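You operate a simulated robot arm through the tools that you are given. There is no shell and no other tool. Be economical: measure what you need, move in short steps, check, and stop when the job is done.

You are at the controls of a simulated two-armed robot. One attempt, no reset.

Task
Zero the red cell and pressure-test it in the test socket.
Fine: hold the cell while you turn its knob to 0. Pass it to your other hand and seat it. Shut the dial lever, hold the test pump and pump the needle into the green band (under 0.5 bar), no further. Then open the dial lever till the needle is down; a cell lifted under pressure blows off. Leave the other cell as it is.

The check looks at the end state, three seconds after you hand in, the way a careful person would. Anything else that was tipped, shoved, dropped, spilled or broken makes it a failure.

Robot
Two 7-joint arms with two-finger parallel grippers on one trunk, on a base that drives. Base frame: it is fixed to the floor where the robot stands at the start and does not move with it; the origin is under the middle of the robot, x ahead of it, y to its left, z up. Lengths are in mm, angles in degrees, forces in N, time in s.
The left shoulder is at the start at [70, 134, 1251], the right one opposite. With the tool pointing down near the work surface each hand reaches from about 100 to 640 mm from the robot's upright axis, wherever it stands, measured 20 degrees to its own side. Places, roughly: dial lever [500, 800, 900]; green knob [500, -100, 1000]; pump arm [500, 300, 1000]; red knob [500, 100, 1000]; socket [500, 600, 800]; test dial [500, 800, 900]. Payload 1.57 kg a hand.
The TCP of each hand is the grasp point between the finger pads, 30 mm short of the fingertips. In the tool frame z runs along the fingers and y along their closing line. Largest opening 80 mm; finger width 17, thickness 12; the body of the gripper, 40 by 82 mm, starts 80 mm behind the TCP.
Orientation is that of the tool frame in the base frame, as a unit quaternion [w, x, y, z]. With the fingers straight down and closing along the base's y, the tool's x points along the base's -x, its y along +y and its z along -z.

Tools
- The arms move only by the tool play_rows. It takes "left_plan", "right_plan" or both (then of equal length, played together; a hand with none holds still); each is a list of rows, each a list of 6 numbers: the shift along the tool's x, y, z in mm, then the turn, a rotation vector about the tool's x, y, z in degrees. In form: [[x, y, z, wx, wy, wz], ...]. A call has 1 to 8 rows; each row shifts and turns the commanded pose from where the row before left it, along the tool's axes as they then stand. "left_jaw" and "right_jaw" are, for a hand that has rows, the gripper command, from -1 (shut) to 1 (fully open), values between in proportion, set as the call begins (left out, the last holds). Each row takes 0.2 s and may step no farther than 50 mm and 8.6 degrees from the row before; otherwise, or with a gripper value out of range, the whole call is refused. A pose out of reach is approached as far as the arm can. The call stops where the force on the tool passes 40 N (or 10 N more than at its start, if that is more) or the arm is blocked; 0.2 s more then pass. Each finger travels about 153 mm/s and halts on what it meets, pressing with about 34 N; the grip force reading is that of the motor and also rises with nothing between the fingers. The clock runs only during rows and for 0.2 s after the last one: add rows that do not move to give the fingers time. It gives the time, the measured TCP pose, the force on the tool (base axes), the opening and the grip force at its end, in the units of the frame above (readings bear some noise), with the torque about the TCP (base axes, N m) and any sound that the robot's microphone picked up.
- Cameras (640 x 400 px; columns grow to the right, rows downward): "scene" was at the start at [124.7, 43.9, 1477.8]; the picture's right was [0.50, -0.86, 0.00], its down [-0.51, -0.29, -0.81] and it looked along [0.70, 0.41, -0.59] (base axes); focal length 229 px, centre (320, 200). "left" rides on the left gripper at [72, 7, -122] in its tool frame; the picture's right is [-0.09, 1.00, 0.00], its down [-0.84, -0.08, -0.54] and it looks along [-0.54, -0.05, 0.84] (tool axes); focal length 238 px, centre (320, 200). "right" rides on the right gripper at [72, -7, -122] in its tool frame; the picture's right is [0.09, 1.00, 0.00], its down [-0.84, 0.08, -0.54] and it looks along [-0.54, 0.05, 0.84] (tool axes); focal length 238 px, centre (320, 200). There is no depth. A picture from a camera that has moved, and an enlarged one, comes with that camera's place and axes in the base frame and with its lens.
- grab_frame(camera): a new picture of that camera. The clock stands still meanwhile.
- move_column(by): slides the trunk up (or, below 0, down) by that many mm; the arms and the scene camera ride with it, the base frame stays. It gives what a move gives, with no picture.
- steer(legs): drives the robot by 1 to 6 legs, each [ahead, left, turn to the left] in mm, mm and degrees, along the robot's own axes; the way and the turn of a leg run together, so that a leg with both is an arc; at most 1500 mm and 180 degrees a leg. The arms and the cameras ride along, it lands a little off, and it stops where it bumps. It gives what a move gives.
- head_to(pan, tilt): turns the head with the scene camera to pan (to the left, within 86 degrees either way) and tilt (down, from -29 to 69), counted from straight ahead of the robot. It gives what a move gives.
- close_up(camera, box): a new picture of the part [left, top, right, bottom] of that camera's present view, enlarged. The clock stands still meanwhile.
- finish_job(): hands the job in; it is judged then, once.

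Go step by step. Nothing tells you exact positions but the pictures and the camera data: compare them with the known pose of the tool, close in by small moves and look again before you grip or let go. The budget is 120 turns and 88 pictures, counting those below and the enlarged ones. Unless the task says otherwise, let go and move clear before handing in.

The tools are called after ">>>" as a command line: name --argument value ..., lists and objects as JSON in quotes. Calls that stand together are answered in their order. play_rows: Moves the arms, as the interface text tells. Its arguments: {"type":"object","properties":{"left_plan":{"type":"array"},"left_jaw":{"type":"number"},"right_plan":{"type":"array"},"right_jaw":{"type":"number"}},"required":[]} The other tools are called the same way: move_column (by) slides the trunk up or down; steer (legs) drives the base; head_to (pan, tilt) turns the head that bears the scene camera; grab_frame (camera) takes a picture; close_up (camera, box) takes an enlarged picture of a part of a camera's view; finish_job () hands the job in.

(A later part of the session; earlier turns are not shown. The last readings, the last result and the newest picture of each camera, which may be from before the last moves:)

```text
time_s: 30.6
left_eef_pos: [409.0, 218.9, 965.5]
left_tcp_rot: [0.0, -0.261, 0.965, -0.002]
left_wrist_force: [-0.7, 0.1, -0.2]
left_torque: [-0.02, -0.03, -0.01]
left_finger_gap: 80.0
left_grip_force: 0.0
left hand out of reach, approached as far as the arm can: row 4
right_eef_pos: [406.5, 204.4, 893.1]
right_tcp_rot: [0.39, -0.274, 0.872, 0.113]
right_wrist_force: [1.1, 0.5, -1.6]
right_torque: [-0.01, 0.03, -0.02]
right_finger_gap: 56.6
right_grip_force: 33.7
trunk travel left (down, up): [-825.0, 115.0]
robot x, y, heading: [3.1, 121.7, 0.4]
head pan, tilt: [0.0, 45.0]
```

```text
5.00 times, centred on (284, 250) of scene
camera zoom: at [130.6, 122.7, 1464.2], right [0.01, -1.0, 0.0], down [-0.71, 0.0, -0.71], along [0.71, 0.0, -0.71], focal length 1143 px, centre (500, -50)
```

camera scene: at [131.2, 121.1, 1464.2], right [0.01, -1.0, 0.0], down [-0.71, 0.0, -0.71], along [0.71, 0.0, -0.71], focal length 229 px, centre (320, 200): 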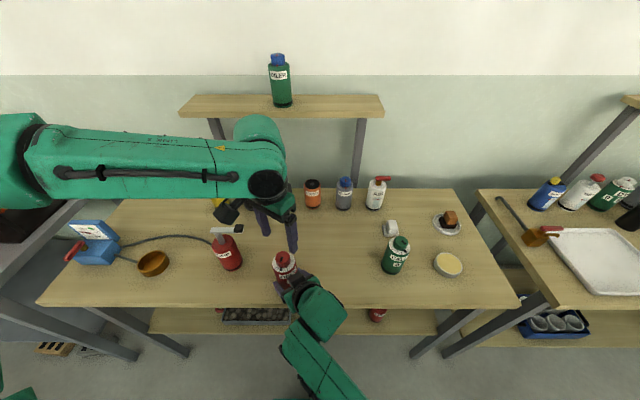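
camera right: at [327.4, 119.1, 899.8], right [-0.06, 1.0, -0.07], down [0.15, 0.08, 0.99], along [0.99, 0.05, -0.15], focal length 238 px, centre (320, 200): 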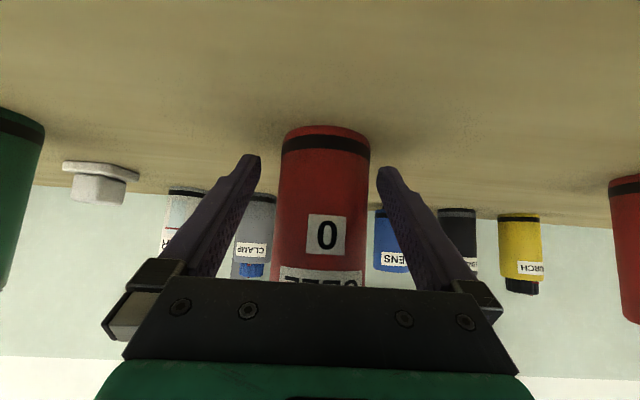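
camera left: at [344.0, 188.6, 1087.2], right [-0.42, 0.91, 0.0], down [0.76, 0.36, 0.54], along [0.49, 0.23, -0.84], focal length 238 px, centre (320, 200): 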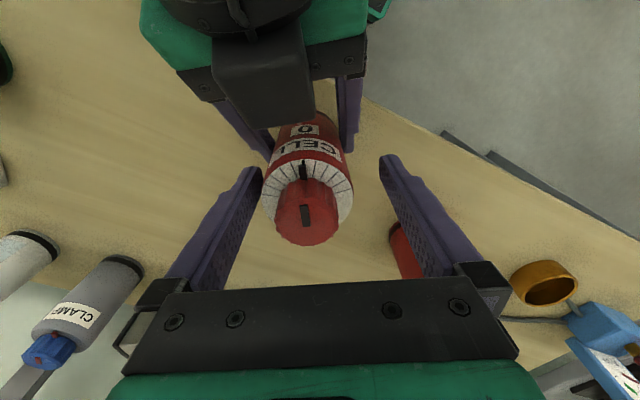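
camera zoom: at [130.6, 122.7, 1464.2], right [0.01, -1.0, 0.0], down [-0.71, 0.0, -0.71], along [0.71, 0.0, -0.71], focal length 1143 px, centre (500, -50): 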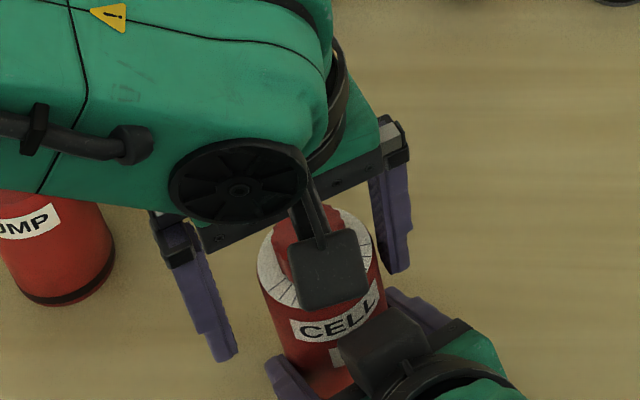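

The left arm is at its reach limit, so I'll bring the cell to the hand. I'll shift the right hand 9 mm along its y, which matches the left closing line.

>>> play_rows --right_plan '[[0, 4.5, 0, 0, 0, 0], [0, 4.5, 0, 0, 0, 0], [0, 0, 0, 0, 0, 0]]'

>>> grab_frame --camera "left"

```text
time_s: 31.4
left_eef_pos: [410.4, 218.6, 964.6]
left_tcp_rot: [0.0, -0.262, 0.965, -0.001]
left_wrist_force: [0.1, -0.2, 0.1]
left_torque: [-0.05, 0.0, -0.02]
left_finger_gap: 80.2
left_grip_force: 0.0
right_eef_pos: [403.8, 212.4, 893.1]
right_tcp_rot: [0.39, -0.274, 0.871, 0.114]
right_wrist_force: [0.1, -0.2, -1.0]
right_torque: [-0.04, 0.02, -0.03]
right_finger_gap: 56.8
right_grip_force: 34.0
trunk travel left (down, up): [-825.0, 115.0]
robot x, y, heading: [1.5, 120.7, 0.2]
head pan, tilt: [0.0, 45.0]
```

```text
54 pictures are left
camera left: at [344.1, 188.5, 1087.3], right [-0.42, 0.91, 0.0], down [0.76, 0.36, 0.54], along [0.49, 0.23, -0.84], focal length 238 px, centre (320, 200)
```

left: 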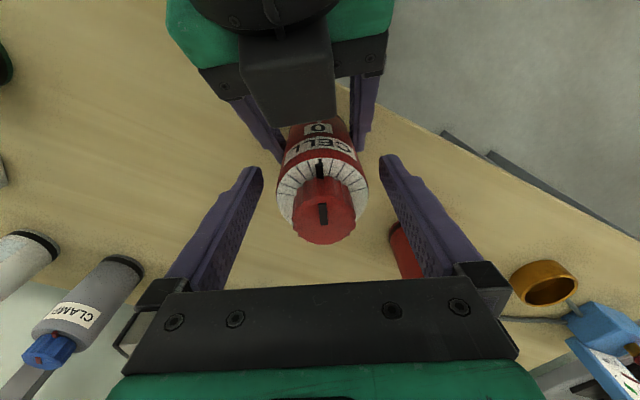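

The cell is centred. I'll raise it 8 mm for a deeper grip, then close the left hand on the body.

>>> play_rows --right_plan '[[-6, 0, -5.3, 0, 0, 0], [0, 0, 0, 0, 0, 0]]'

>>> play_rows --left_plan '[[0, 0, 0, 0, 0, 0], [0, 0, 0, 0, 0, 0], [0, 0, 0, 0, 0, 0]]' --left_jaw -1

```text
time_s: 32.0
left_eef_pos: [408.7, 218.4, 965.9]
left_tcp_rot: [0.0, -0.261, 0.965, -0.001]
left_wrist_force: [-1.3, -0.4, -0.3]
left_torque: [-0.01, 0.04, 0.02]
left_finger_gap: 80.3
left_grip_force: 0.0
right_eef_pos: [403.7, 211.1, 900.0]
right_tcp_rot: [0.39, -0.274, 0.872, 0.114]
right_wrist_force: [1.0, 0.4, -1.1]
right_torque: [-0.02, 0.02, 0.01]
right_finger_gap: 56.8
right_grip_force: 34.0
trunk travel left (down, up): [-825.0, 115.0]
robot x, y, heading: [-1.2, 119.7, 0.4]
head pan, tilt: [0.0, 45.0]
```

```text
time_s: 32.8
left_eef_pos: [409.7, 219.8, 966.2]
left_tcp_rot: [0.001, -0.262, 0.965, -0.002]
left_wrist_force: [-0.9, 2.5, 0.9]
left_torque: [-0.48, -0.22, 0.02]
left_finger_gap: 57.5
left_grip_force: 34.4
right_eef_pos: [403.1, 212.1, 900.7]
right_tcp_rot: [0.39, -0.274, 0.872, 0.114]
right_wrist_force: [0.3, -2.8, -1.0]
right_torque: [0.61, 0.31, -0.04]
right_finger_gap: 56.7
right_grip_force: 34.0
trunk travel left (down, up): [-825.0, 115.0]
robot x, y, heading: [2.7, 123.3, 0.2]
head pan, tilt: [0.0, 45.0]
```

Both hands hold the cell. I'll open the right hand and back it out along its own axis.

>>> play_rows --right_plan '[[0, 0, 0, 0, 0, 0], [0, 0, 0, 0, 0, 0], [0, 0, -30, 0, 0, 0], [0, 0, -30, 0, 0, 0], [0, 0, -30, 0, 0, 0], [0, 0, -20, 0, 0, 0], [0, 0, 0, 0, 0, 0]]' --right_jaw 1

>>> grab_frame --camera "left"

>>> grab_frame --camera "scene"

```text
time_s: 34.4
left_eef_pos: [410.3, 219.4, 965.0]
left_tcp_rot: [0.0, -0.262, 0.965, -0.002]
left_wrist_force: [0.7, 0.4, -0.6]
left_torque: [-0.03, 0.02, -0.02]
left_finger_gap: 57.2
left_grip_force: 33.8
right_eef_pos: [338.3, 163.1, 966.2]
right_tcp_rot: [0.384, -0.275, 0.876, 0.104]
right_wrist_force: [-0.9, 0.3, 0.2]
right_torque: [0.0, 0.03, -0.01]
right_finger_gap: 80.2
right_grip_force: 0.0
trunk travel left (down, up): [-825.0, 115.0]
robot x, y, heading: [2.0, 123.0, 0.2]
head pan, tilt: [0.0, 45.0]
```

```text
53 pictures are left
camera left: at [344.4, 188.8, 1087.2], right [-0.42, 0.91, 0.0], down [0.76, 0.36, 0.54], along [0.49, 0.23, -0.84], focal length 238 px, centre (320, 200)
```

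left: 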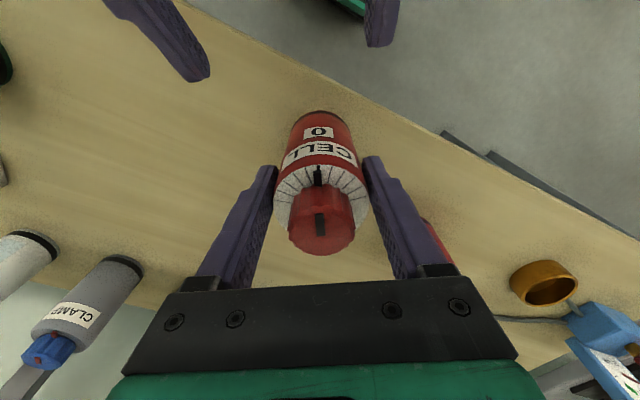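

```text
52 pictures are left
camera scene: at [131.1, 123.1, 1464.2], right [0.01, -1.0, 0.0], down [-0.71, 0.0, -0.71], along [0.71, 0.0, -0.71], focal length 229 px, centre (320, 200)
```

scene: 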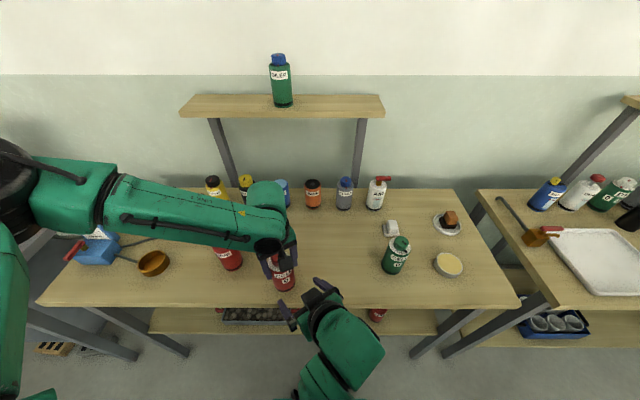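

The cell is now in the left hand only. I'll lift it, pull the right hand aside, back away from the table and drive left to stand before the socket.

>>> play_rows --left_plan '[[0, 0, -20, 0, 0, 0], [0, 0, -20, 0, 0, 0], [0, 0, -20, 0, 0, 0], [0, 0, 0, 0, 0, 0]]' --right_plan '[[-2.7, -27.7, -27.2, 0, 0, 0], [-2.7, -27.7, -27.2, 0, 0, 0], [-2.7, -27.7, -27.2, 0, 0, 0], [0, 0, 0, 0, 0, 0]]'

>>> steer --legs '[[-130, 0, 0], [0, 320, 0]]'

>>> head_to --pan 15 --tilt 45

>>> grab_frame --camera "scene"

```text
time_s: 35.0
left_eef_pos: [408.9, 220.7, 1004.1]
left_tcp_rot: [0.001, -0.261, 0.965, -0.001]
left_wrist_force: [-0.2, 0.3, -1.8]
left_torque: [-0.05, 0.0, -0.02]
left_finger_gap: 56.8
left_grip_force: 34.2
right_eef_pos: [319.1, 133.3, 940.1]
right_tcp_rot: [0.327, -0.308, 0.889, 0.087]
right_wrist_force: [-0.4, 0.2, 0.9]
right_torque: [-0.02, -0.01, 0.02]
right_finger_gap: 80.2
right_grip_force: 0.1
right hand out of reach, approached as far as the arm can: row 2, 3
trunk travel left (down, up): [-825.0, 115.0]
robot x, y, heading: [1.8, 120.6, 0.4]
head pan, tilt: [0.0, 45.0]
stopped in row 3 (right hand): the arm was blocked; the commanded pose is now the measured one
```

```text
time_s: 38.0
left_eef_pos: [282.3, 537.0, 1003.8]
left_tcp_rot: [0.0, -0.261, 0.965, 0.001]
left_wrist_force: [0.2, 0.0, -1.2]
left_torque: [0.01, 0.02, -0.01]
left_finger_gap: 56.9
left_grip_force: 34.3
right_eef_pos: [190.8, 452.1, 939.0]
right_tcp_rot: [0.329, -0.307, 0.889, 0.088]
right_wrist_force: [0.2, 0.1, 0.4]
right_torque: [-0.01, 0.01, -0.01]
right_finger_gap: 80.2
right_grip_force: 0.0
trunk travel left (down, up): [-825.0, 115.0]
robot x, y, heading: [-127.9, 443.9, 0.3]
head pan, tilt: [0.0, 45.0]
```

```text
time_s: 38.8
left_eef_pos: [281.2, 540.0, 1002.9]
left_tcp_rot: [0.0, -0.262, 0.965, -0.001]
left_wrist_force: [-0.1, 0.0, -1.6]
left_torque: [-0.01, -0.01, -0.02]
left_finger_gap: 56.7
left_grip_force: 34.3
right_eef_pos: [190.4, 453.4, 938.8]
right_tcp_rot: [0.327, -0.308, 0.889, 0.087]
right_wrist_force: [0.1, -0.3, -0.5]
right_torque: [0.02, -0.03, -0.03]
right_finger_gap: 80.1
right_grip_force: 0.1
trunk travel left (down, up): [-825.0, 115.0]
robot x, y, heading: [-131.7, 444.3, 0.5]
head pan, tilt: [15.0, 45.0]
```

```text
51 pictures are left
camera scene: at [-1.4, 464.9, 1464.2], right [0.26, -0.96, 0.0], down [-0.68, -0.19, -0.71], along [0.68, 0.19, -0.71], focal length 229 px, centre (320, 200)
```

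scene: 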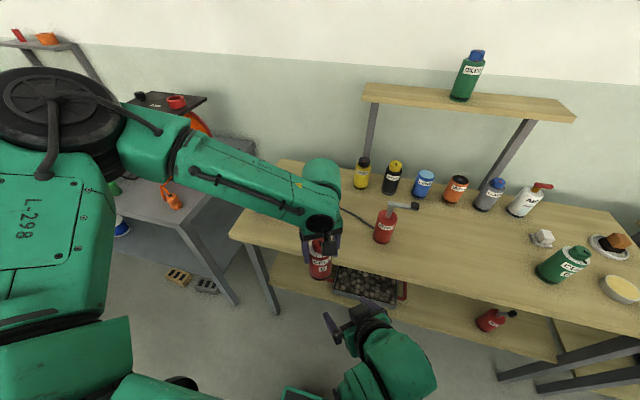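

I'm in front of the socket with the cell held at bottom height z≈905. I'll check the socket position through the left camera.

>>> grab_frame --camera "left"

```text
50 pictures are left
camera left: at [215.7, 509.8, 1125.3], right [-0.42, 0.91, 0.0], down [0.76, 0.36, 0.54], along [0.49, 0.23, -0.84], focal length 238 px, centre (320, 200)
```

left: 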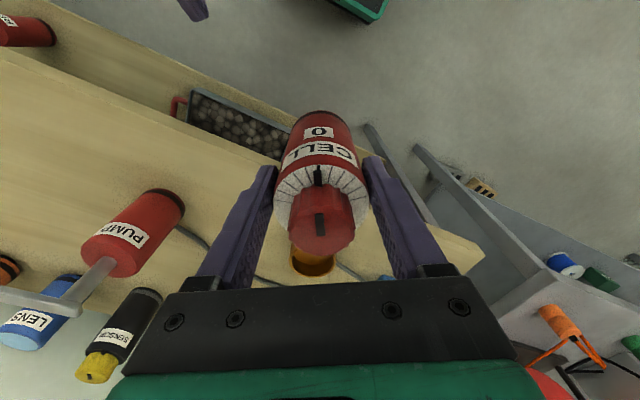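

The socket is at about (471, 614) from several earlier views. I'll drive forward and then shift the left hand toward it.

>>> steer --legs '[[130, 0, 0]]'

>>> play_rows --left_plan '[[-40, 10, 0, 0, 0, 0], [-40, 10, 0, 0, 0, 0], [0, 0, 0, 0, 0, 0]]'

>>> grab_frame --camera "left"

>>> grab_frame --camera "scene"

```text
time_s: 40.0
left_eef_pos: [409.0, 539.6, 1004.7]
left_tcp_rot: [0.001, -0.261, 0.965, -0.001]
left_wrist_force: [-0.8, -0.5, -1.7]
left_torque: [-0.03, -0.03, 0.03]
left_finger_gap: 57.0
left_grip_force: 34.0
right_eef_pos: [317.5, 453.1, 940.0]
right_tcp_rot: [0.329, -0.308, 0.888, 0.087]
right_wrist_force: [-0.3, 0.1, -0.4]
right_torque: [-0.01, -0.02, -0.01]
right_finger_gap: 80.0
right_grip_force: 0.1
trunk travel left (down, up): [-825.0, 115.0]
robot x, y, heading: [1.7, 442.3, 0.4]
head pan, tilt: [15.0, 45.0]
```

```text
time_s: 40.9
left_eef_pos: [470.6, 594.9, 1003.3]
left_tcp_rot: [0.0, -0.26, 0.965, 0.0]
left_wrist_force: [-0.6, 0.3, -1.9]
left_torque: [0.02, 0.02, 0.0]
left_finger_gap: 56.9
left_grip_force: 34.1
right_eef_pos: [319.0, 452.9, 938.7]
right_tcp_rot: [0.328, -0.308, 0.889, 0.088]
right_wrist_force: [-0.3, -0.7, 0.3]
right_torque: [0.02, -0.01, 0.03]
right_finger_gap: 80.0
right_grip_force: 0.2
trunk travel left (down, up): [-825.0, 115.0]
robot x, y, heading: [1.9, 441.8, 0.2]
head pan, tilt: [15.0, 45.0]
```

```text
49 pictures are left
camera left: at [404.6, 566.7, 1125.1], right [-0.42, 0.91, 0.0], down [0.76, 0.35, 0.54], along [0.49, 0.23, -0.84], focal length 238 px, centre (320, 200)
```

left: 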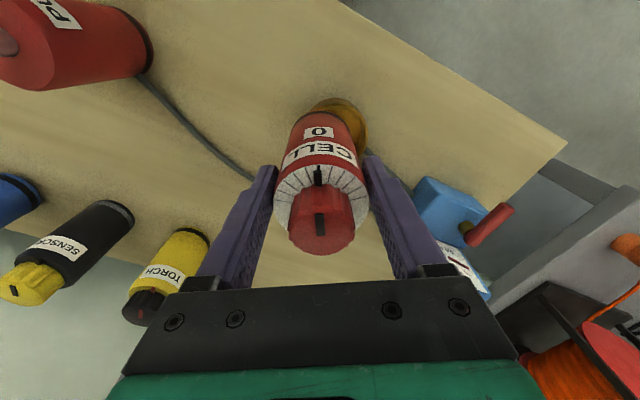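

```text
48 pictures are left
camera scene: at [128.5, 464.2, 1464.2], right [0.26, -0.96, 0.0], down [-0.68, -0.19, -0.71], along [0.68, 0.19, -0.71], focal length 229 px, centre (320, 200)
```

scene: 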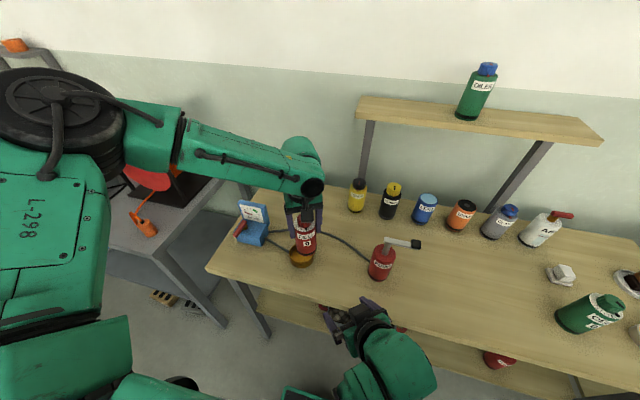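

I can now see the socket behind the cell's bottom. I'll zoom in on both views for the offset.

>>> close_up --camera "left" --box '[270, 80, 400, 180]'

>>> close_up --camera "scene" --box '[260, 190, 360, 290]'

```text
4.00 times, centred on (335, 130) of left
camera zoom: at [404.6, 566.7, 1125.1], right [-0.42, 0.91, 0.0], down [0.76, 0.35, 0.54], along [0.49, 0.23, -0.84], focal length 953 px, centre (260, 480)
```

zoom: 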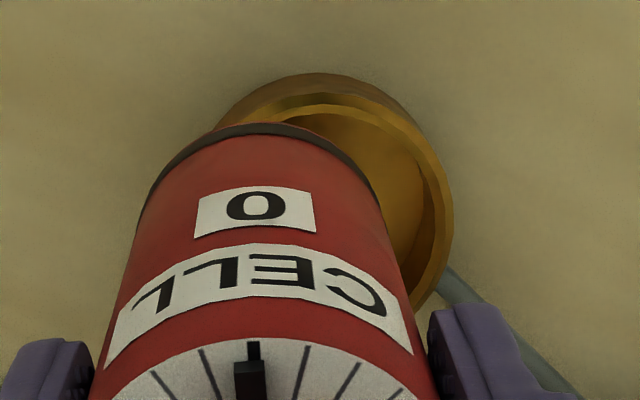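

```text
4.00 times, centred on (310, 240) of scene
camera zoom: at [128.5, 464.2, 1464.2], right [0.26, -0.96, 0.0], down [-0.68, -0.19, -0.71], along [0.68, 0.19, -0.71], focal length 915 px, centre (360, 40)
```

zoom: 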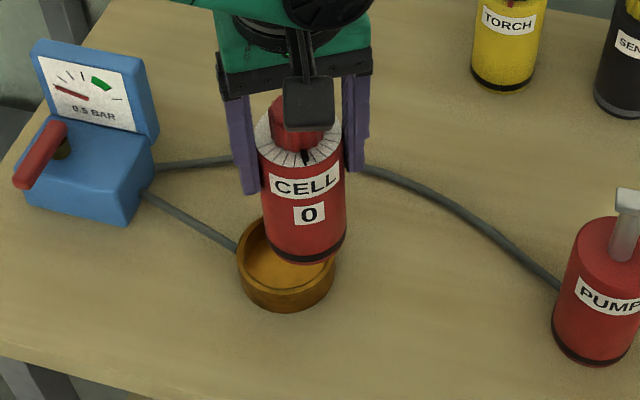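

The cell needs to go about (+3, +18) mm to sit over the socket centre. I'll shift, go down 20 mm to just above the rim and check.

>>> play_rows --left_plan '[[-11.7, 14, 0, 0, 0, 0], [0, 0, 20, 0, 0, 0], [0, 0, 0, 0, 0, 0], [0, 0, 0, 0, 0, 0]]'

>>> close_up --camera "left" --box '[270, 80, 400, 180]'

>>> close_up --camera "scene" --box '[260, 200, 340, 280]'

```text
time_s: 41.9
left_eef_pos: [472.9, 615.8, 982.7]
left_tcp_rot: [0.001, -0.261, 0.965, 0.0]
left_wrist_force: [-0.2, 0.4, -1.4]
left_torque: [-0.02, 0.02, -0.02]
left_finger_gap: 57.1
left_grip_force: 33.9
right_eef_pos: [319.9, 452.7, 938.5]
right_tcp_rot: [0.327, -0.308, 0.89, 0.085]
right_wrist_force: [0.5, 0.3, -0.2]
right_torque: [0.0, 0.01, -0.01]
right_finger_gap: 80.2
right_grip_force: 0.1
trunk travel left (down, up): [-825.0, 115.0]
robot x, y, heading: [0.4, 444.2, 0.0]
head pan, tilt: [15.0, 45.0]
```

```text
4.00 times, centred on (335, 130) of left
camera zoom: at [407.2, 586.0, 1104.5], right [-0.42, 0.91, 0.0], down [0.76, 0.36, 0.54], along [0.49, 0.23, -0.84], focal length 953 px, centre (260, 480)
```

zoom: 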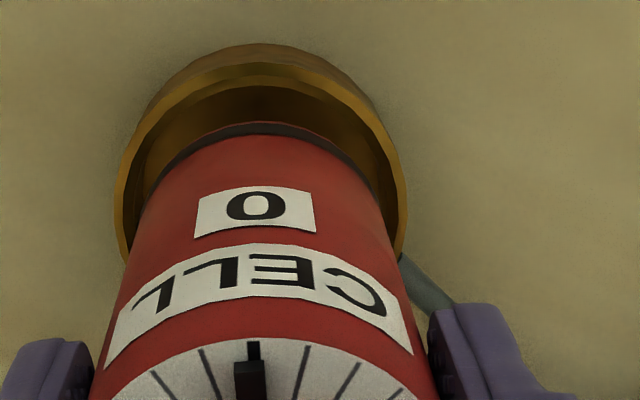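

```text
5.00 times, centred on (300, 240) of scene
camera zoom: at [128.2, 465.4, 1464.2], right [0.26, -0.96, 0.0], down [-0.68, -0.19, -0.71], along [0.68, 0.19, -0.71], focal length 1143 px, centre (420, 0)
```

zoom: 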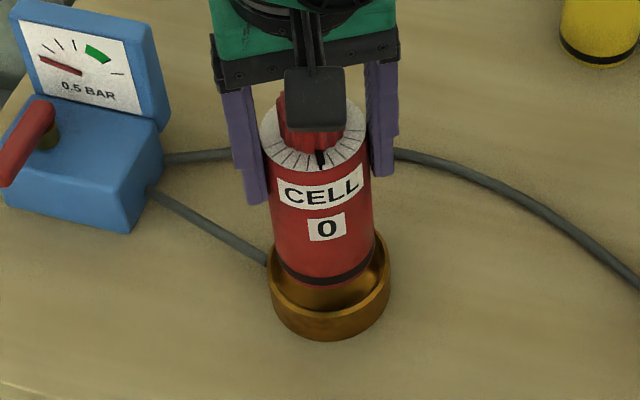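

It is nearly centred, with a residual of about 3 mm toward the robot along tool x. I'll correct and lower gently into the socket.

>>> play_rows --left_plan '[[2.8, -0.5, 0, 0, 0, 0], [0, 0, 6, 0, 0, 0], [0, 0, 6, 0, 0, 0], [0, 0, 6, 0, 0, 0], [0, 0, 4, 0, 0, 0], [0, 0, 0, 0, 0, 0]]'

>>> close_up --camera "left" --box '[270, 80, 400, 180]'

>>> close_up --camera "scene" --box '[260, 200, 340, 280]'

```text
time_s: 43.2
left_eef_pos: [470.8, 613.9, 961.2]
left_tcp_rot: [0.0, -0.26, 0.966, -0.001]
left_wrist_force: [1.7, 0.6, -2.3]
left_torque: [0.11, -0.08, -0.01]
left_finger_gap: 56.7
left_grip_force: 34.9
right_eef_pos: [320.6, 454.6, 938.7]
right_tcp_rot: [0.327, -0.308, 0.889, 0.086]
right_wrist_force: [0.3, -0.5, -0.6]
right_torque: [-0.01, 0.0, 0.01]
right_finger_gap: 79.9
right_grip_force: 0.1
trunk travel left (down, up): [-825.0, 115.0]
robot x, y, heading: [1.5, 443.8, 0.1]
head pan, tilt: [15.0, 45.0]
```

```text
4.00 times, centred on (335, 130) of left
camera zoom: at [404.9, 584.1, 1082.6], right [-0.42, 0.91, 0.0], down [0.76, 0.36, 0.54], along [0.49, 0.23, -0.84], focal length 953 px, centre (260, 480)
```

zoom: 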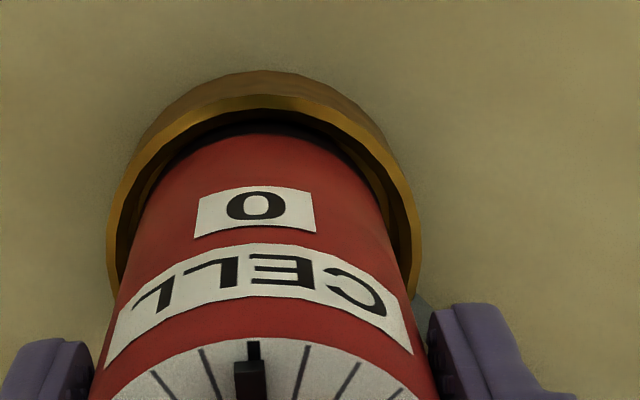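

```text
5.00 times, centred on (300, 240) of scene
camera zoom: at [128.6, 465.1, 1464.2], right [0.26, -0.96, 0.0], down [-0.68, -0.19, -0.71], along [0.68, 0.19, -0.71], focal length 1143 px, centre (420, 0)
```

zoom: 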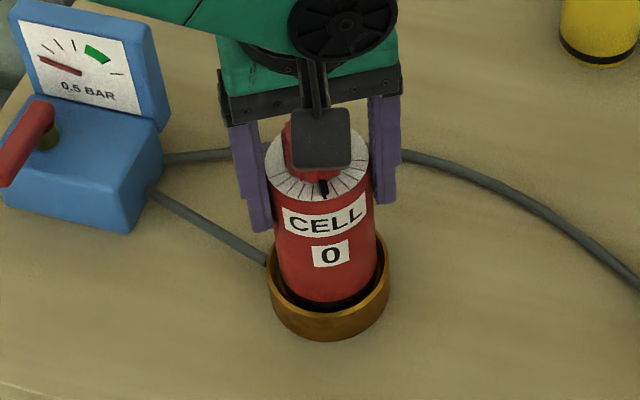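

The cell bottom is inside the ring and there's no contact yet. I'll keep lowering in small steps until it touches.

>>> play_rows --left_plan '[[0, 0, 4, 0, 0, 0], [0, 0, 4, 0, 0, 0], [0, 0, 3, 0, 0, 0], [0, 0, 2, 0, 0, 0], [0, 0, 0, 0, 0, 0]]'

```text
time_s: 44.5
left_eef_pos: [470.5, 614.5, 948.0]
left_tcp_rot: [0.0, -0.26, 0.966, -0.001]
left_wrist_force: [2.5, 1.8, -1.7]
left_torque: [0.08, -0.18, 0.04]
left_finger_gap: 57.0
left_grip_force: 34.1
right_eef_pos: [320.5, 453.8, 938.3]
right_tcp_rot: [0.326, -0.307, 0.89, 0.087]
right_wrist_force: [0.2, 0.1, 0.1]
right_torque: [0.01, 0.02, 0.01]
right_finger_gap: 80.0
right_grip_force: 0.1
trunk travel left (down, up): [-825.0, 115.0]
robot x, y, heading: [2.0, 440.2, 0.4]
head pan, tilt: [15.0, 45.0]
```

>>> play_rows --left_plan '[[0, 0, 2, 0, 0, 0], [0, 0, 2, 0, 0, 0], [0, 0, 2, 0, 0, 0], [0, 0, 2, 0, 0, 0], [0, 0, 0, 0, 0, 0]]'

>>> close_up --camera "scene" --box '[260, 200, 340, 280]'

```text
time_s: 45.6
left_eef_pos: [468.9, 611.0, 943.7]
left_tcp_rot: [0.004, -0.26, 0.966, -0.002]
left_wrist_force: [1.7, 3.3, 31.9]
left_torque: [0.78, 0.06, 0.06]
left_finger_gap: 57.6
left_grip_force: 34.4
right_eef_pos: [316.1, 451.2, 940.8]
right_tcp_rot: [0.329, -0.307, 0.889, 0.087]
right_wrist_force: [0.2, -0.8, 0.2]
right_torque: [0.02, -0.01, 0.0]
right_finger_gap: 80.2
right_grip_force: 0.1
trunk travel left (down, up): [-825.0, 115.0]
robot x, y, heading: [1.2, 435.2, 0.3]
head pan, tilt: [15.0, 45.0]
```

```text
5.00 times, centred on (300, 240) of scene
camera zoom: at [122.9, 463.6, 1465.0], right [0.26, -0.96, 0.0], down [-0.68, -0.19, -0.71], along [0.68, 0.19, -0.7], focal length 1143 px, centre (420, 0)
```

zoom: 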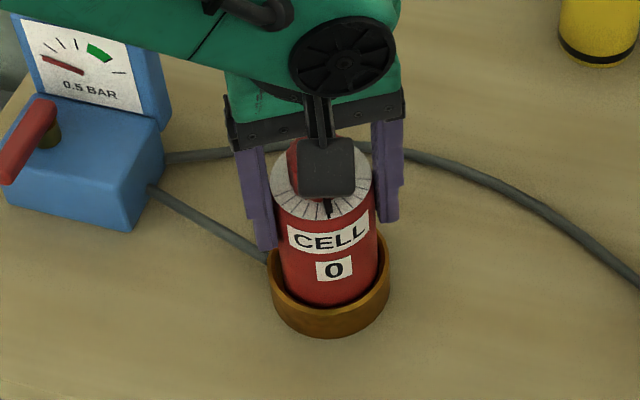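

The cell has bottomed out in the socket at 32 N down. I'll ease off 3 mm, open the hand and rise clear.

>>> play_rows --left_plan '[[0, 0, -3, 0, 0, 0], [0, 0, 0, 0, 0, 0]]'

>>> play_rows --left_plan '[[0, 0, 0, 0, 0, 0], [0, 0, 0, 0, 0, 0], [0, 0, -25, 0, 0, 0], [0, 0, -40, 0, 0, 0], [0, 0, -40, 0, 0, 0], [0, 0, 0, 0, 0, 0]]' --left_jaw 1

>>> grab_frame --camera "left"

>>> close_up --camera "scene" --box '[220, 190, 350, 280]'

```text
time_s: 46.2
left_eef_pos: [468.4, 612.2, 942.9]
left_tcp_rot: [0.0, -0.261, 0.965, -0.001]
left_wrist_force: [-0.2, -0.7, 14.4]
left_torque: [0.16, -0.45, -0.02]
left_finger_gap: 56.8
left_grip_force: 33.9
right_eef_pos: [318.4, 451.8, 938.9]
right_tcp_rot: [0.329, -0.308, 0.889, 0.087]
right_wrist_force: [-1.3, -0.1, 0.4]
right_torque: [0.02, 0.01, 0.01]
right_finger_gap: 79.9
right_grip_force: 0.2
trunk travel left (down, up): [-825.0, 115.0]
robot x, y, heading: [1.8, 444.8, 0.4]
head pan, tilt: [15.0, 45.0]
```

```text
time_s: 47.6
left_eef_pos: [469.8, 615.1, 1048.4]
left_tcp_rot: [-0.001, -0.26, 0.965, -0.002]
left_wrist_force: [0.2, 0.6, 1.2]
left_torque: [0.01, 0.01, 0.0]
left_finger_gap: 80.0
left_grip_force: 0.1
right_eef_pos: [320.2, 453.4, 939.2]
right_tcp_rot: [0.328, -0.308, 0.889, 0.087]
right_wrist_force: [0.5, -0.2, 0.9]
right_torque: [-0.02, 0.01, 0.0]
right_finger_gap: 79.8
right_grip_force: 0.0
trunk travel left (down, up): [-825.0, 115.0]
robot x, y, heading: [1.1, 442.2, 0.4]
head pan, tilt: [15.0, 45.0]
```

```text
40 pictures are left
camera left: at [404.4, 585.1, 1169.7], right [-0.42, 0.91, 0.0], down [0.76, 0.36, 0.54], along [0.49, 0.23, -0.84], focal length 238 px, centre (320, 200)
```

left: 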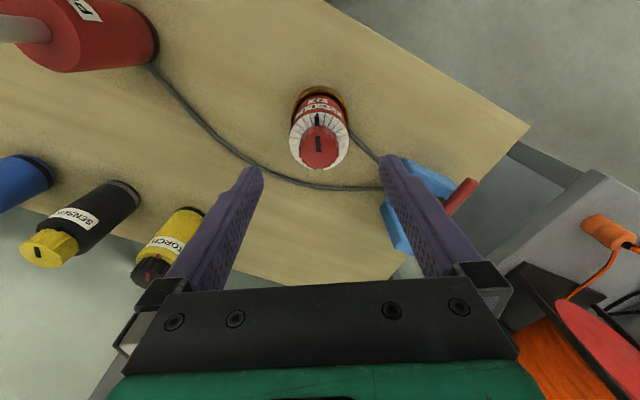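

```text
4.44 times, centred on (285, 235) of scene
camera zoom: at [128.7, 465.1, 1464.2], right [0.26, -0.96, 0.0], down [-0.68, -0.19, -0.71], along [0.68, 0.19, -0.71], focal length 1016 px, centre (476, 44)
```

zoom: 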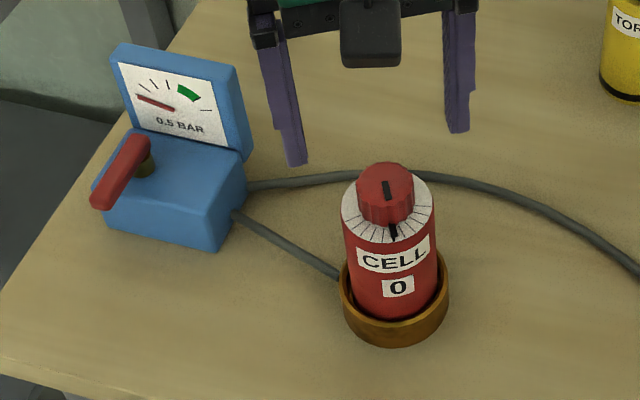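

The cell is seated upright with its knob at zero. Now I'll move the left hand toward the dial lever for a closer look.

>>> play_rows --left_plan '[[-15, 39, 0, 0, 0, 0], [-15, 39, 0, 0, 0, 0], [-15, 39, 0, 0, 0, 0], [0, 0, 0, 0, 0, 8], [0, 0, 0, 0, 0, 8], [0, 0, 0, 0, 0, 8], [0, 0, 0, 0, 0, 6], [0, 0, 0, 0, 0, 0]]'

>>> grab_frame --camera "left"

>>> close_up --camera "scene" --box '[220, 190, 290, 260]'

```text
time_s: 49.5
left_eef_pos: [451.6, 737.6, 1047.7]
left_tcp_rot: [-0.001, -0.002, 1.0, 0.0]
left_wrist_force: [-1.3, 0.0, -0.1]
left_torque: [-0.03, 0.03, -0.01]
left_finger_gap: 80.2
left_grip_force: 0.1
right_eef_pos: [321.3, 451.6, 938.5]
right_tcp_rot: [0.328, -0.308, 0.889, 0.087]
right_wrist_force: [0.4, 0.3, 0.4]
right_torque: [0.02, -0.03, 0.02]
right_finger_gap: 79.9
right_grip_force: 0.0
trunk travel left (down, up): [-825.0, 115.0]
robot x, y, heading: [2.1, 445.0, 0.5]
head pan, tilt: [15.0, 45.0]
```

```text
38 pictures are left
camera left: at [378.9, 744.2, 1169.3], right [0.09, 1.0, 0.0], down [0.84, -0.07, 0.54], along [0.54, -0.05, -0.84], focal length 238 px, centre (320, 200)
```

left: 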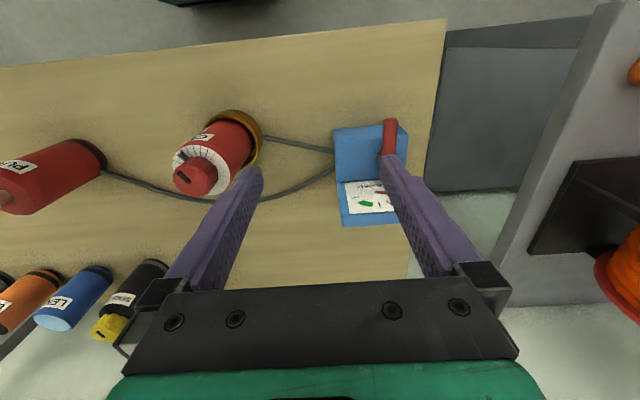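

```text
5.71 times, centred on (255, 225) of scene
camera zoom: at [128.0, 464.8, 1464.3], right [0.26, -0.96, 0.0], down [-0.68, -0.19, -0.71], along [0.68, 0.19, -0.71], focal length 1307 px, centre (691, 57)
```

zoom: 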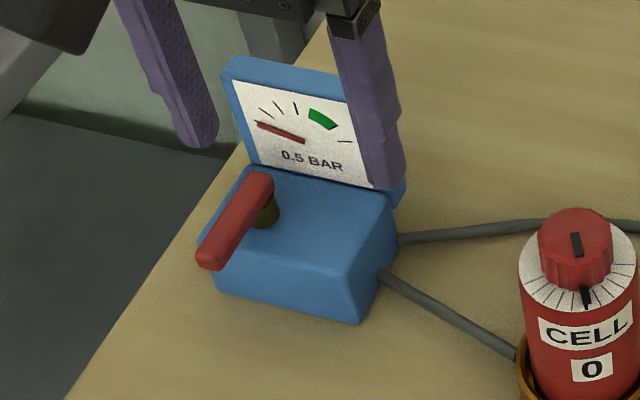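

The red lever points toward the robot from a brass pivot on the box. I'll zoom in from the left camera for more detail.

>>> close_up --camera "left" --box '[325, 105, 425, 230]'

```text
3.20 times, centred on (375, 168) of left
camera zoom: at [378.9, 744.2, 1169.3], right [0.09, 1.0, 0.0], down [0.84, -0.07, 0.54], along [0.54, -0.05, -0.84], focal length 763 px, centre (144, 304)
```

zoom: 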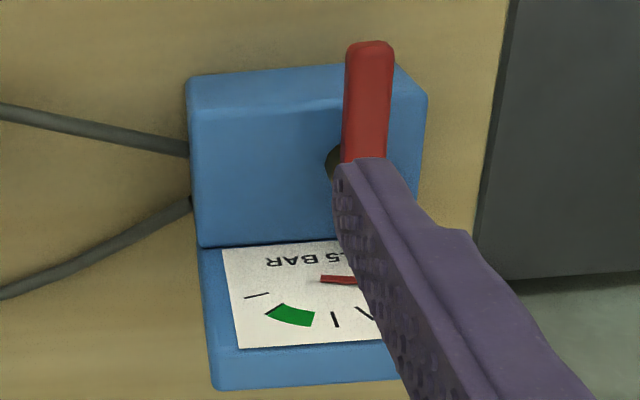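

The lever runs from its pivot near (487, 807) toward the robot, with its tip near (447, 807, 918). It overhangs the box front and sits about 30 mm above the box top. I'll bring the left fingers above it.

>>> play_rows --left_plan '[[-3, 24, 10, 0, 0, 0], [-3, 24, 20, 0, 0, 0], [-2, 22, 20, 0, 0, 0], [0, 0, 0, 0, 0, 0]]' --left_jaw 0.25

>>> grab_frame --camera "left"

>>> close_up --camera "scene" --box '[220, 190, 290, 260]'

```text
time_s: 50.5
left_eef_pos: [457.5, 807.1, 997.2]
left_tcp_rot: [0.0, -0.002, 1.0, 0.0]
left_wrist_force: [0.1, 0.0, -0.4]
left_torque: [0.0, 0.02, 0.01]
left_finger_gap: 50.1
left_grip_force: 0.0
right_eef_pos: [319.0, 453.0, 938.8]
right_tcp_rot: [0.327, -0.308, 0.889, 0.087]
right_wrist_force: [-0.2, -0.3, 0.9]
right_torque: [-0.04, 0.01, -0.04]
right_finger_gap: 79.8
right_grip_force: 0.2
trunk travel left (down, up): [-825.0, 115.0]
robot x, y, heading: [0.1, 442.4, 0.1]
head pan, tilt: [15.0, 45.0]
```

```text
35 pictures are left
camera left: at [385.2, 813.0, 1118.9], right [0.09, 1.0, 0.0], down [0.84, -0.07, 0.54], along [0.54, -0.05, -0.84], focal length 238 px, centre (320, 200)
```

left: 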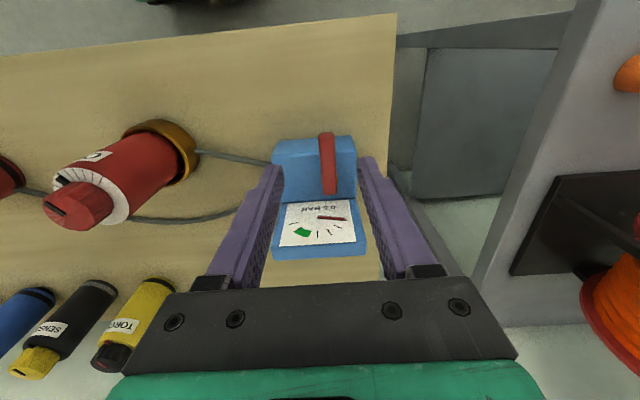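

```text
5.71 times, centred on (255, 225) of scene
camera zoom: at [127.7, 464.5, 1464.3], right [0.26, -0.96, 0.0], down [-0.68, -0.19, -0.71], along [0.68, 0.19, -0.71], focal length 1307 px, centre (691, 57)
```

zoom: 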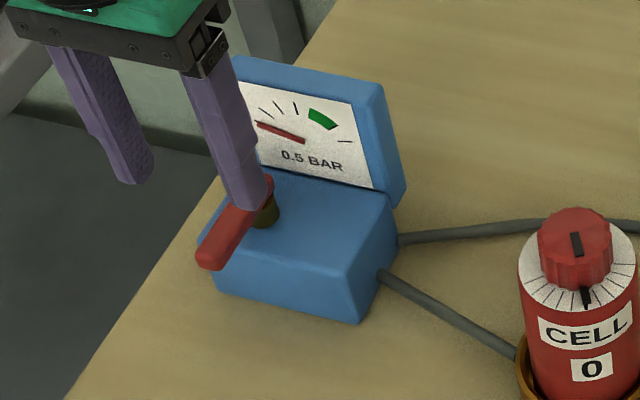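

The lever axis is about 4 mm to the left of the hand and the pivot is near (500, 811). I'll centre, go down and close on the lever tip.

>>> play_rows --left_plan '[[0, 4, 0, 0, 0, 0], [0, 0, 25, 0, 0, 0], [0, 0, 25, 0, 0, 0], [0, 0, 20, 0, 0, 0], [0, 0, 0, 0, 0, 0]]'

>>> grab_frame --camera "left"

```text
time_s: 51.6
left_eef_pos: [457.8, 811.2, 927.5]
left_tcp_rot: [0.001, -0.001, 1.0, -0.001]
left_wrist_force: [-0.7, 0.8, 0.4]
left_torque: [0.03, -0.01, 0.01]
left_finger_gap: 50.1
left_grip_force: 0.0
right_eef_pos: [319.8, 452.9, 938.5]
right_tcp_rot: [0.327, -0.308, 0.889, 0.087]
right_wrist_force: [-0.4, -0.3, 0.2]
right_torque: [0.0, 0.03, 0.0]
right_finger_gap: 80.0
right_grip_force: 0.0
trunk travel left (down, up): [-825.0, 115.0]
robot x, y, heading: [1.2, 440.8, 0.5]
head pan, tilt: [15.0, 45.0]
```

```text
33 pictures are left
camera left: at [386.0, 817.9, 1048.6], right [0.09, 1.0, 0.0], down [0.84, -0.07, 0.54], along [0.54, -0.05, -0.84], focal length 238 px, centre (320, 200)
```

left: 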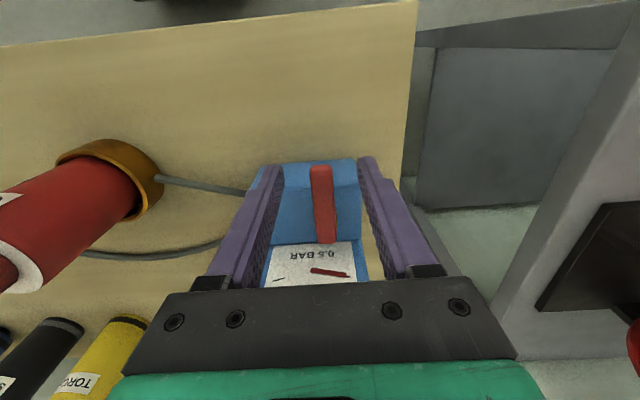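

The lever is centred between the fingers. I'll close loosely around it and nudge the tip gently to the right, watching the force.

>>> play_rows --left_plan '[[0, 0, 0, 0, 0, 0], [0, 0, 0, 0, 0, 0], [0, -4, 0, 0, 0, -4], [0, -4, 0, 0, 0, -4], [0, 0, 0, 0, 0, 0]]' --left_jaw -0.45

>>> close_up --camera "left" --box '[250, 140, 390, 290]'

```text
time_s: 52.9
left_eef_pos: [457.7, 803.4, 928.4]
left_tcp_rot: [0.0, -0.073, 0.997, -0.001]
left_wrist_force: [0.3, 0.2, -0.4]
left_torque: [0.0, 0.01, 0.0]
left_finger_gap: 22.3
left_grip_force: 0.1
right_eef_pos: [319.2, 452.4, 938.9]
right_tcp_rot: [0.327, -0.307, 0.89, 0.086]
right_wrist_force: [-0.7, 0.0, -0.1]
right_torque: [0.01, -0.02, -0.04]
right_finger_gap: 80.2
right_grip_force: 0.0
trunk travel left (down, up): [-825.0, 115.0]
robot x, y, heading: [2.6, 442.6, 0.3]
head pan, tilt: [15.0, 45.0]
```

```text
2.67 times, centred on (320, 215) of left
camera zoom: at [385.9, 800.2, 1049.0], right [-0.05, 1.0, 0.0], down [0.84, 0.05, 0.54], along [0.54, 0.03, -0.84], focal length 636 px, centre (320, 160)
```

zoom: 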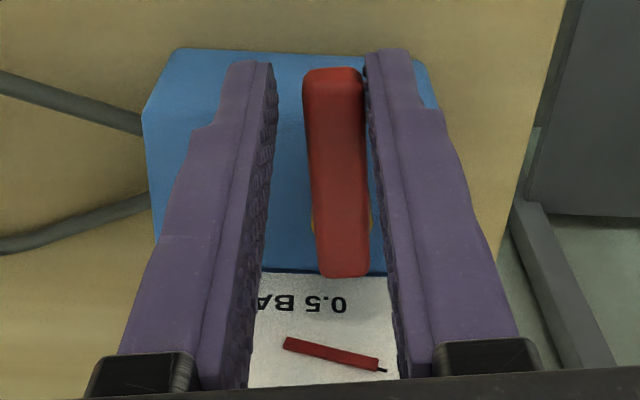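

The left finger now meets the lever. I'll push a few more millimetres along the arc.

>>> play_rows --left_plan '[[-0.5, -4, 0, 0, 0, -5], [-0.5, -4, 0, 0, 0, -5], [0, 0, 0, 0, 0, 0]]'

>>> close_up --camera "left" --box '[250, 140, 390, 290]'

```text
time_s: 53.6
left_eef_pos: [460.7, 794.9, 927.9]
left_tcp_rot: [0.001, -0.159, 0.987, -0.001]
left_wrist_force: [0.5, 0.2, 0.4]
left_torque: [-0.02, 0.01, 0.03]
left_finger_gap: 21.9
left_grip_force: 0.0
right_eef_pos: [321.1, 453.4, 938.2]
right_tcp_rot: [0.327, -0.308, 0.889, 0.087]
right_wrist_force: [0.4, -0.7, -0.9]
right_torque: [0.01, 0.03, 0.01]
right_finger_gap: 80.1
right_grip_force: 0.1
trunk travel left (down, up): [-825.0, 115.0]
robot x, y, heading: [-0.6, 444.1, 0.4]
head pan, tilt: [15.0, 45.0]
```

```text
2.67 times, centred on (320, 215) of left
camera zoom: at [390.3, 779.9, 1049.4], right [-0.23, 0.97, 0.0], down [0.82, 0.19, 0.54], along [0.53, 0.12, -0.84], focal length 636 px, centre (320, 160)
```

zoom: 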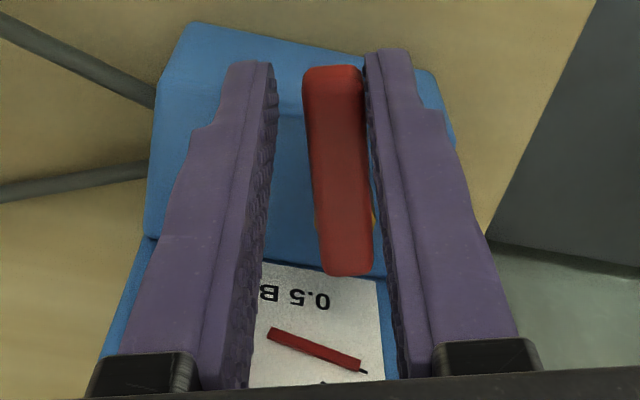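

The lever swings freely this way and the box stays put. I'll continue along the arc.

>>> play_rows --left_plan '[[-0.5, -6.2, 0, 0, 0, -8.5], [-0.5, -6.2, 0, 0, 0, -8.5], [-0.5, -6.2, 0, 0, 0, -8.5], [-0.5, -6.2, 0, 0, 0, -8.5], [0, 0, 0, 0, 0, 0]]'

>>> close_up --camera "left" --box '[250, 140, 390, 290]'

```text
time_s: 54.9
left_eef_pos: [475.8, 775.3, 927.8]
left_tcp_rot: [0.0, -0.441, 0.897, -0.001]
left_wrist_force: [0.4, -0.3, 0.2]
left_torque: [-0.01, 0.0, -0.01]
left_finger_gap: 22.0
left_grip_force: 0.1
right_eef_pos: [319.1, 454.0, 939.7]
right_tcp_rot: [0.328, -0.307, 0.889, 0.087]
right_wrist_force: [-0.9, 0.3, 0.3]
right_torque: [0.01, -0.03, -0.02]
right_finger_gap: 80.0
right_grip_force: 0.0
trunk travel left (down, up): [-825.0, 115.0]
robot x, y, heading: [3.2, 443.7, 0.3]
head pan, tilt: [15.0, 45.0]
```

```text
2.67 times, centred on (320, 215) of left
camera zoom: at [425.9, 723.0, 1050.0], right [-0.73, 0.68, 0.0], down [0.57, 0.62, 0.54], along [0.37, 0.4, -0.84], focal length 636 px, centre (320, 160)
```

zoom: 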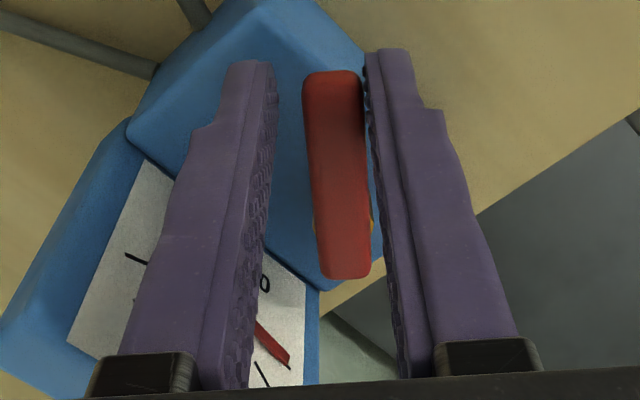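

>>> play_rows --left_plan '[[-0.5, -6.2, 0, 0, 0, -8.5], [-0.5, -6.2, 0, 0, 0, -8.5], [-0.5, -6.2, 0, 0, 0, -8.5], [0, 0, 0, 0, 0, 0]]'

>>> play_rows --left_plan '[[-0.5, -4, 0, 0, 0, -6], [-0.3, -3, 0, 0, 0, -4], [0, 0, 0, 0, 0, 0]]'

>>> close_up --camera "left" --box '[250, 140, 390, 290]'

```text
time_s: 55.9
left_eef_pos: [493.2, 768.2, 928.2]
left_tcp_rot: [0.001, -0.628, 0.778, -0.001]
left_wrist_force: [-0.5, 0.3, -0.2]
left_torque: [0.02, 0.0, -0.02]
left_finger_gap: 22.2
left_grip_force: 0.1
right_eef_pos: [320.6, 452.9, 937.4]
right_tcp_rot: [0.327, -0.307, 0.89, 0.087]
right_wrist_force: [-0.7, -0.1, 0.5]
right_torque: [0.01, -0.01, 0.02]
right_finger_gap: 80.1
right_grip_force: 0.0
trunk travel left (down, up): [-825.0, 115.0]
robot x, y, heading: [-1.4, 441.9, 0.5]
head pan, tilt: [15.0, 45.0]
```

```text
time_s: 56.6
left_eef_pos: [499.6, 767.2, 927.9]
left_tcp_rot: [-0.001, -0.693, 0.721, 0.0]
left_wrist_force: [0.1, 0.2, 0.4]
left_torque: [0.01, 0.0, -0.01]
left_finger_gap: 21.9
left_grip_force: 0.1
right_eef_pos: [320.6, 453.3, 939.0]
right_tcp_rot: [0.327, -0.308, 0.889, 0.087]
right_wrist_force: [0.1, -0.2, 0.1]
right_torque: [0.0, 0.0, -0.01]
right_finger_gap: 80.1
right_grip_force: 0.1
trunk travel left (down, up): [-825.0, 115.0]
robot x, y, heading: [2.0, 442.2, 0.3]
head pan, tilt: [15.0, 45.0]
```

```text
2.67 times, centred on (320, 215) of left
camera zoom: at [489.5, 696.3, 1050.4], right [-0.99, 0.13, 0.0], down [0.11, 0.83, 0.54], along [0.07, 0.54, -0.84], focal length 636 px, centre (320, 160)
```

zoom: 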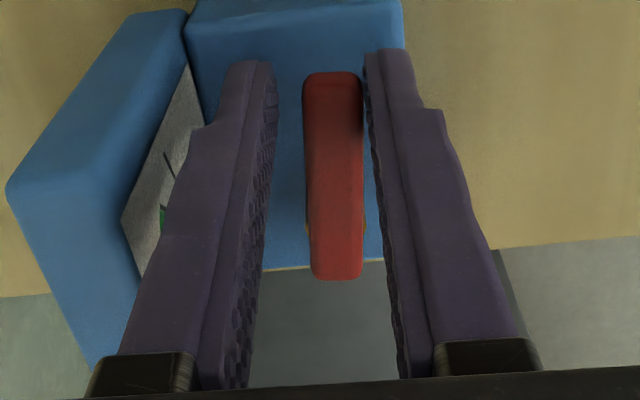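

The lever is across the box at about 86° now. I'll push on gently to feel for an end stop.

>>> play_rows --left_plan '[[-0.3, -3, 0, 0, 0, -4], [-0.2, -3, 0, 0, 0, -4], [0, 0, 0, 0, 0, 0]]'

>>> close_up --camera "left" --box '[250, 140, 390, 290]'

```text
time_s: 57.5
left_eef_pos: [504.7, 767.1, 928.2]
left_tcp_rot: [0.0, 0.742, -0.67, 0.002]
left_wrist_force: [-2.5, 1.3, -0.8]
left_torque: [-0.06, 0.03, -0.01]
left_finger_gap: 24.2
left_grip_force: 1.1
right_eef_pos: [319.1, 454.7, 938.2]
right_tcp_rot: [0.327, -0.309, 0.889, 0.087]
right_wrist_force: [-0.5, 0.0, -0.6]
right_torque: [0.04, -0.02, 0.0]
right_finger_gap: 79.9
right_grip_force: 0.1
trunk travel left (down, up): [-825.0, 115.0]
robot x, y, heading: [-1.4, 439.7, 0.7]
head pan, tilt: [15.0, 45.0]
```

```text
2.67 times, centred on (320, 215) of left
camera zoom: at [504.9, 695.7, 1050.8], right [-1.0, -0.01, 0.0], down [-0.01, 0.84, 0.54], along [0.0, 0.54, -0.84], focal length 636 px, centre (320, 160)
```

zoom: 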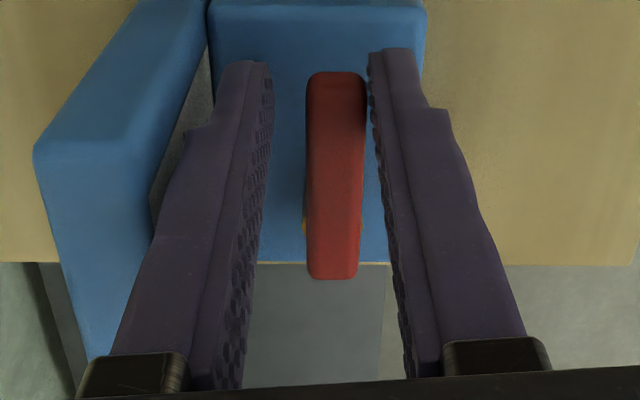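

The lever reached its stop (gap pushed to 24 mm with 2.5 N), so it's shut. I'll open the fingers, rise and unwind the left hand.

>>> play_rows --left_plan '[[0, 2, 0, 0, 0, 0], [0, 0, 0, 0, 0, 0], [0, 0, -40, 0, 0, 0], [0, 0, -40, 0, 0, 0], [0, 0, -40, 0, 0, 0], [0, 0, 0, 0, 0, 8.5], [0, 0, 0, 0, 0, 8.5], [0, 0, 0, 0, 0, 8.5]]' --left_jaw 0.3

>>> play_rows --left_plan '[[0, 0, 0, 0, 0, 8.5], [0, 0, 0, 0, 0, 8.5], [0, 0, 0, 0, 0, 8.5], [0, 0, 0, 0, 0, 8.5], [0, 0, 0, 0, 0, 8.5], [0, 0, 0, 0, 0, 8.5], [0, 0, 0, 0, 0, 8.5], [0, 0, 0, 0, 0, 8.5]]'

>>> grab_frame --camera "scene"

```text
time_s: 59.2
left_eef_pos: [503.0, 766.7, 1049.2]
left_tcp_rot: [0.0, -0.574, 0.819, -0.002]
left_wrist_force: [-0.6, 0.8, 1.1]
left_torque: [0.01, -0.01, 0.01]
left_finger_gap: 51.8
left_grip_force: 0.2
right_eef_pos: [321.4, 453.9, 938.5]
right_tcp_rot: [0.327, -0.307, 0.889, 0.087]
right_wrist_force: [-0.6, -0.8, -0.6]
right_torque: [0.01, 0.01, -0.02]
right_finger_gap: 80.2
right_grip_force: 0.1
trunk travel left (down, up): [-825.0, 115.0]
robot x, y, heading: [2.6, 443.5, 0.4]
head pan, tilt: [15.0, 45.0]
```

```text
time_s: 61.0
left_eef_pos: [503.2, 767.1, 1050.0]
left_tcp_rot: [-0.001, -0.019, 1.0, -0.001]
left_wrist_force: [0.3, 0.2, -0.1]
left_torque: [0.0, 0.0, -0.01]
left_finger_gap: 51.8
left_grip_force: 0.2
right_eef_pos: [319.8, 453.3, 939.7]
right_tcp_rot: [0.328, -0.307, 0.889, 0.086]
right_wrist_force: [-0.6, 0.4, 0.3]
right_torque: [-0.01, -0.03, 0.04]
right_finger_gap: 80.0
right_grip_force: 0.0
trunk travel left (down, up): [-825.0, 115.0]
robot x, y, heading: [4.8, 446.1, 0.1]
head pan, tilt: [15.0, 45.0]
```

```text
27 pictures are left
camera scene: at [128.1, 464.9, 1464.3], right [0.26, -0.96, 0.0], down [-0.68, -0.19, -0.71], along [0.68, 0.19, -0.71], focal length 229 px, centre (320, 200)
```

scene: 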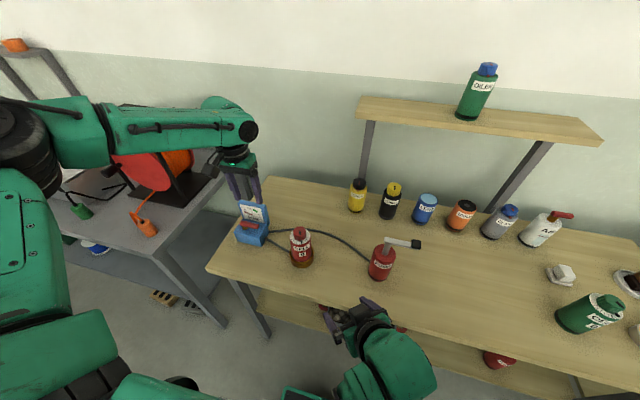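

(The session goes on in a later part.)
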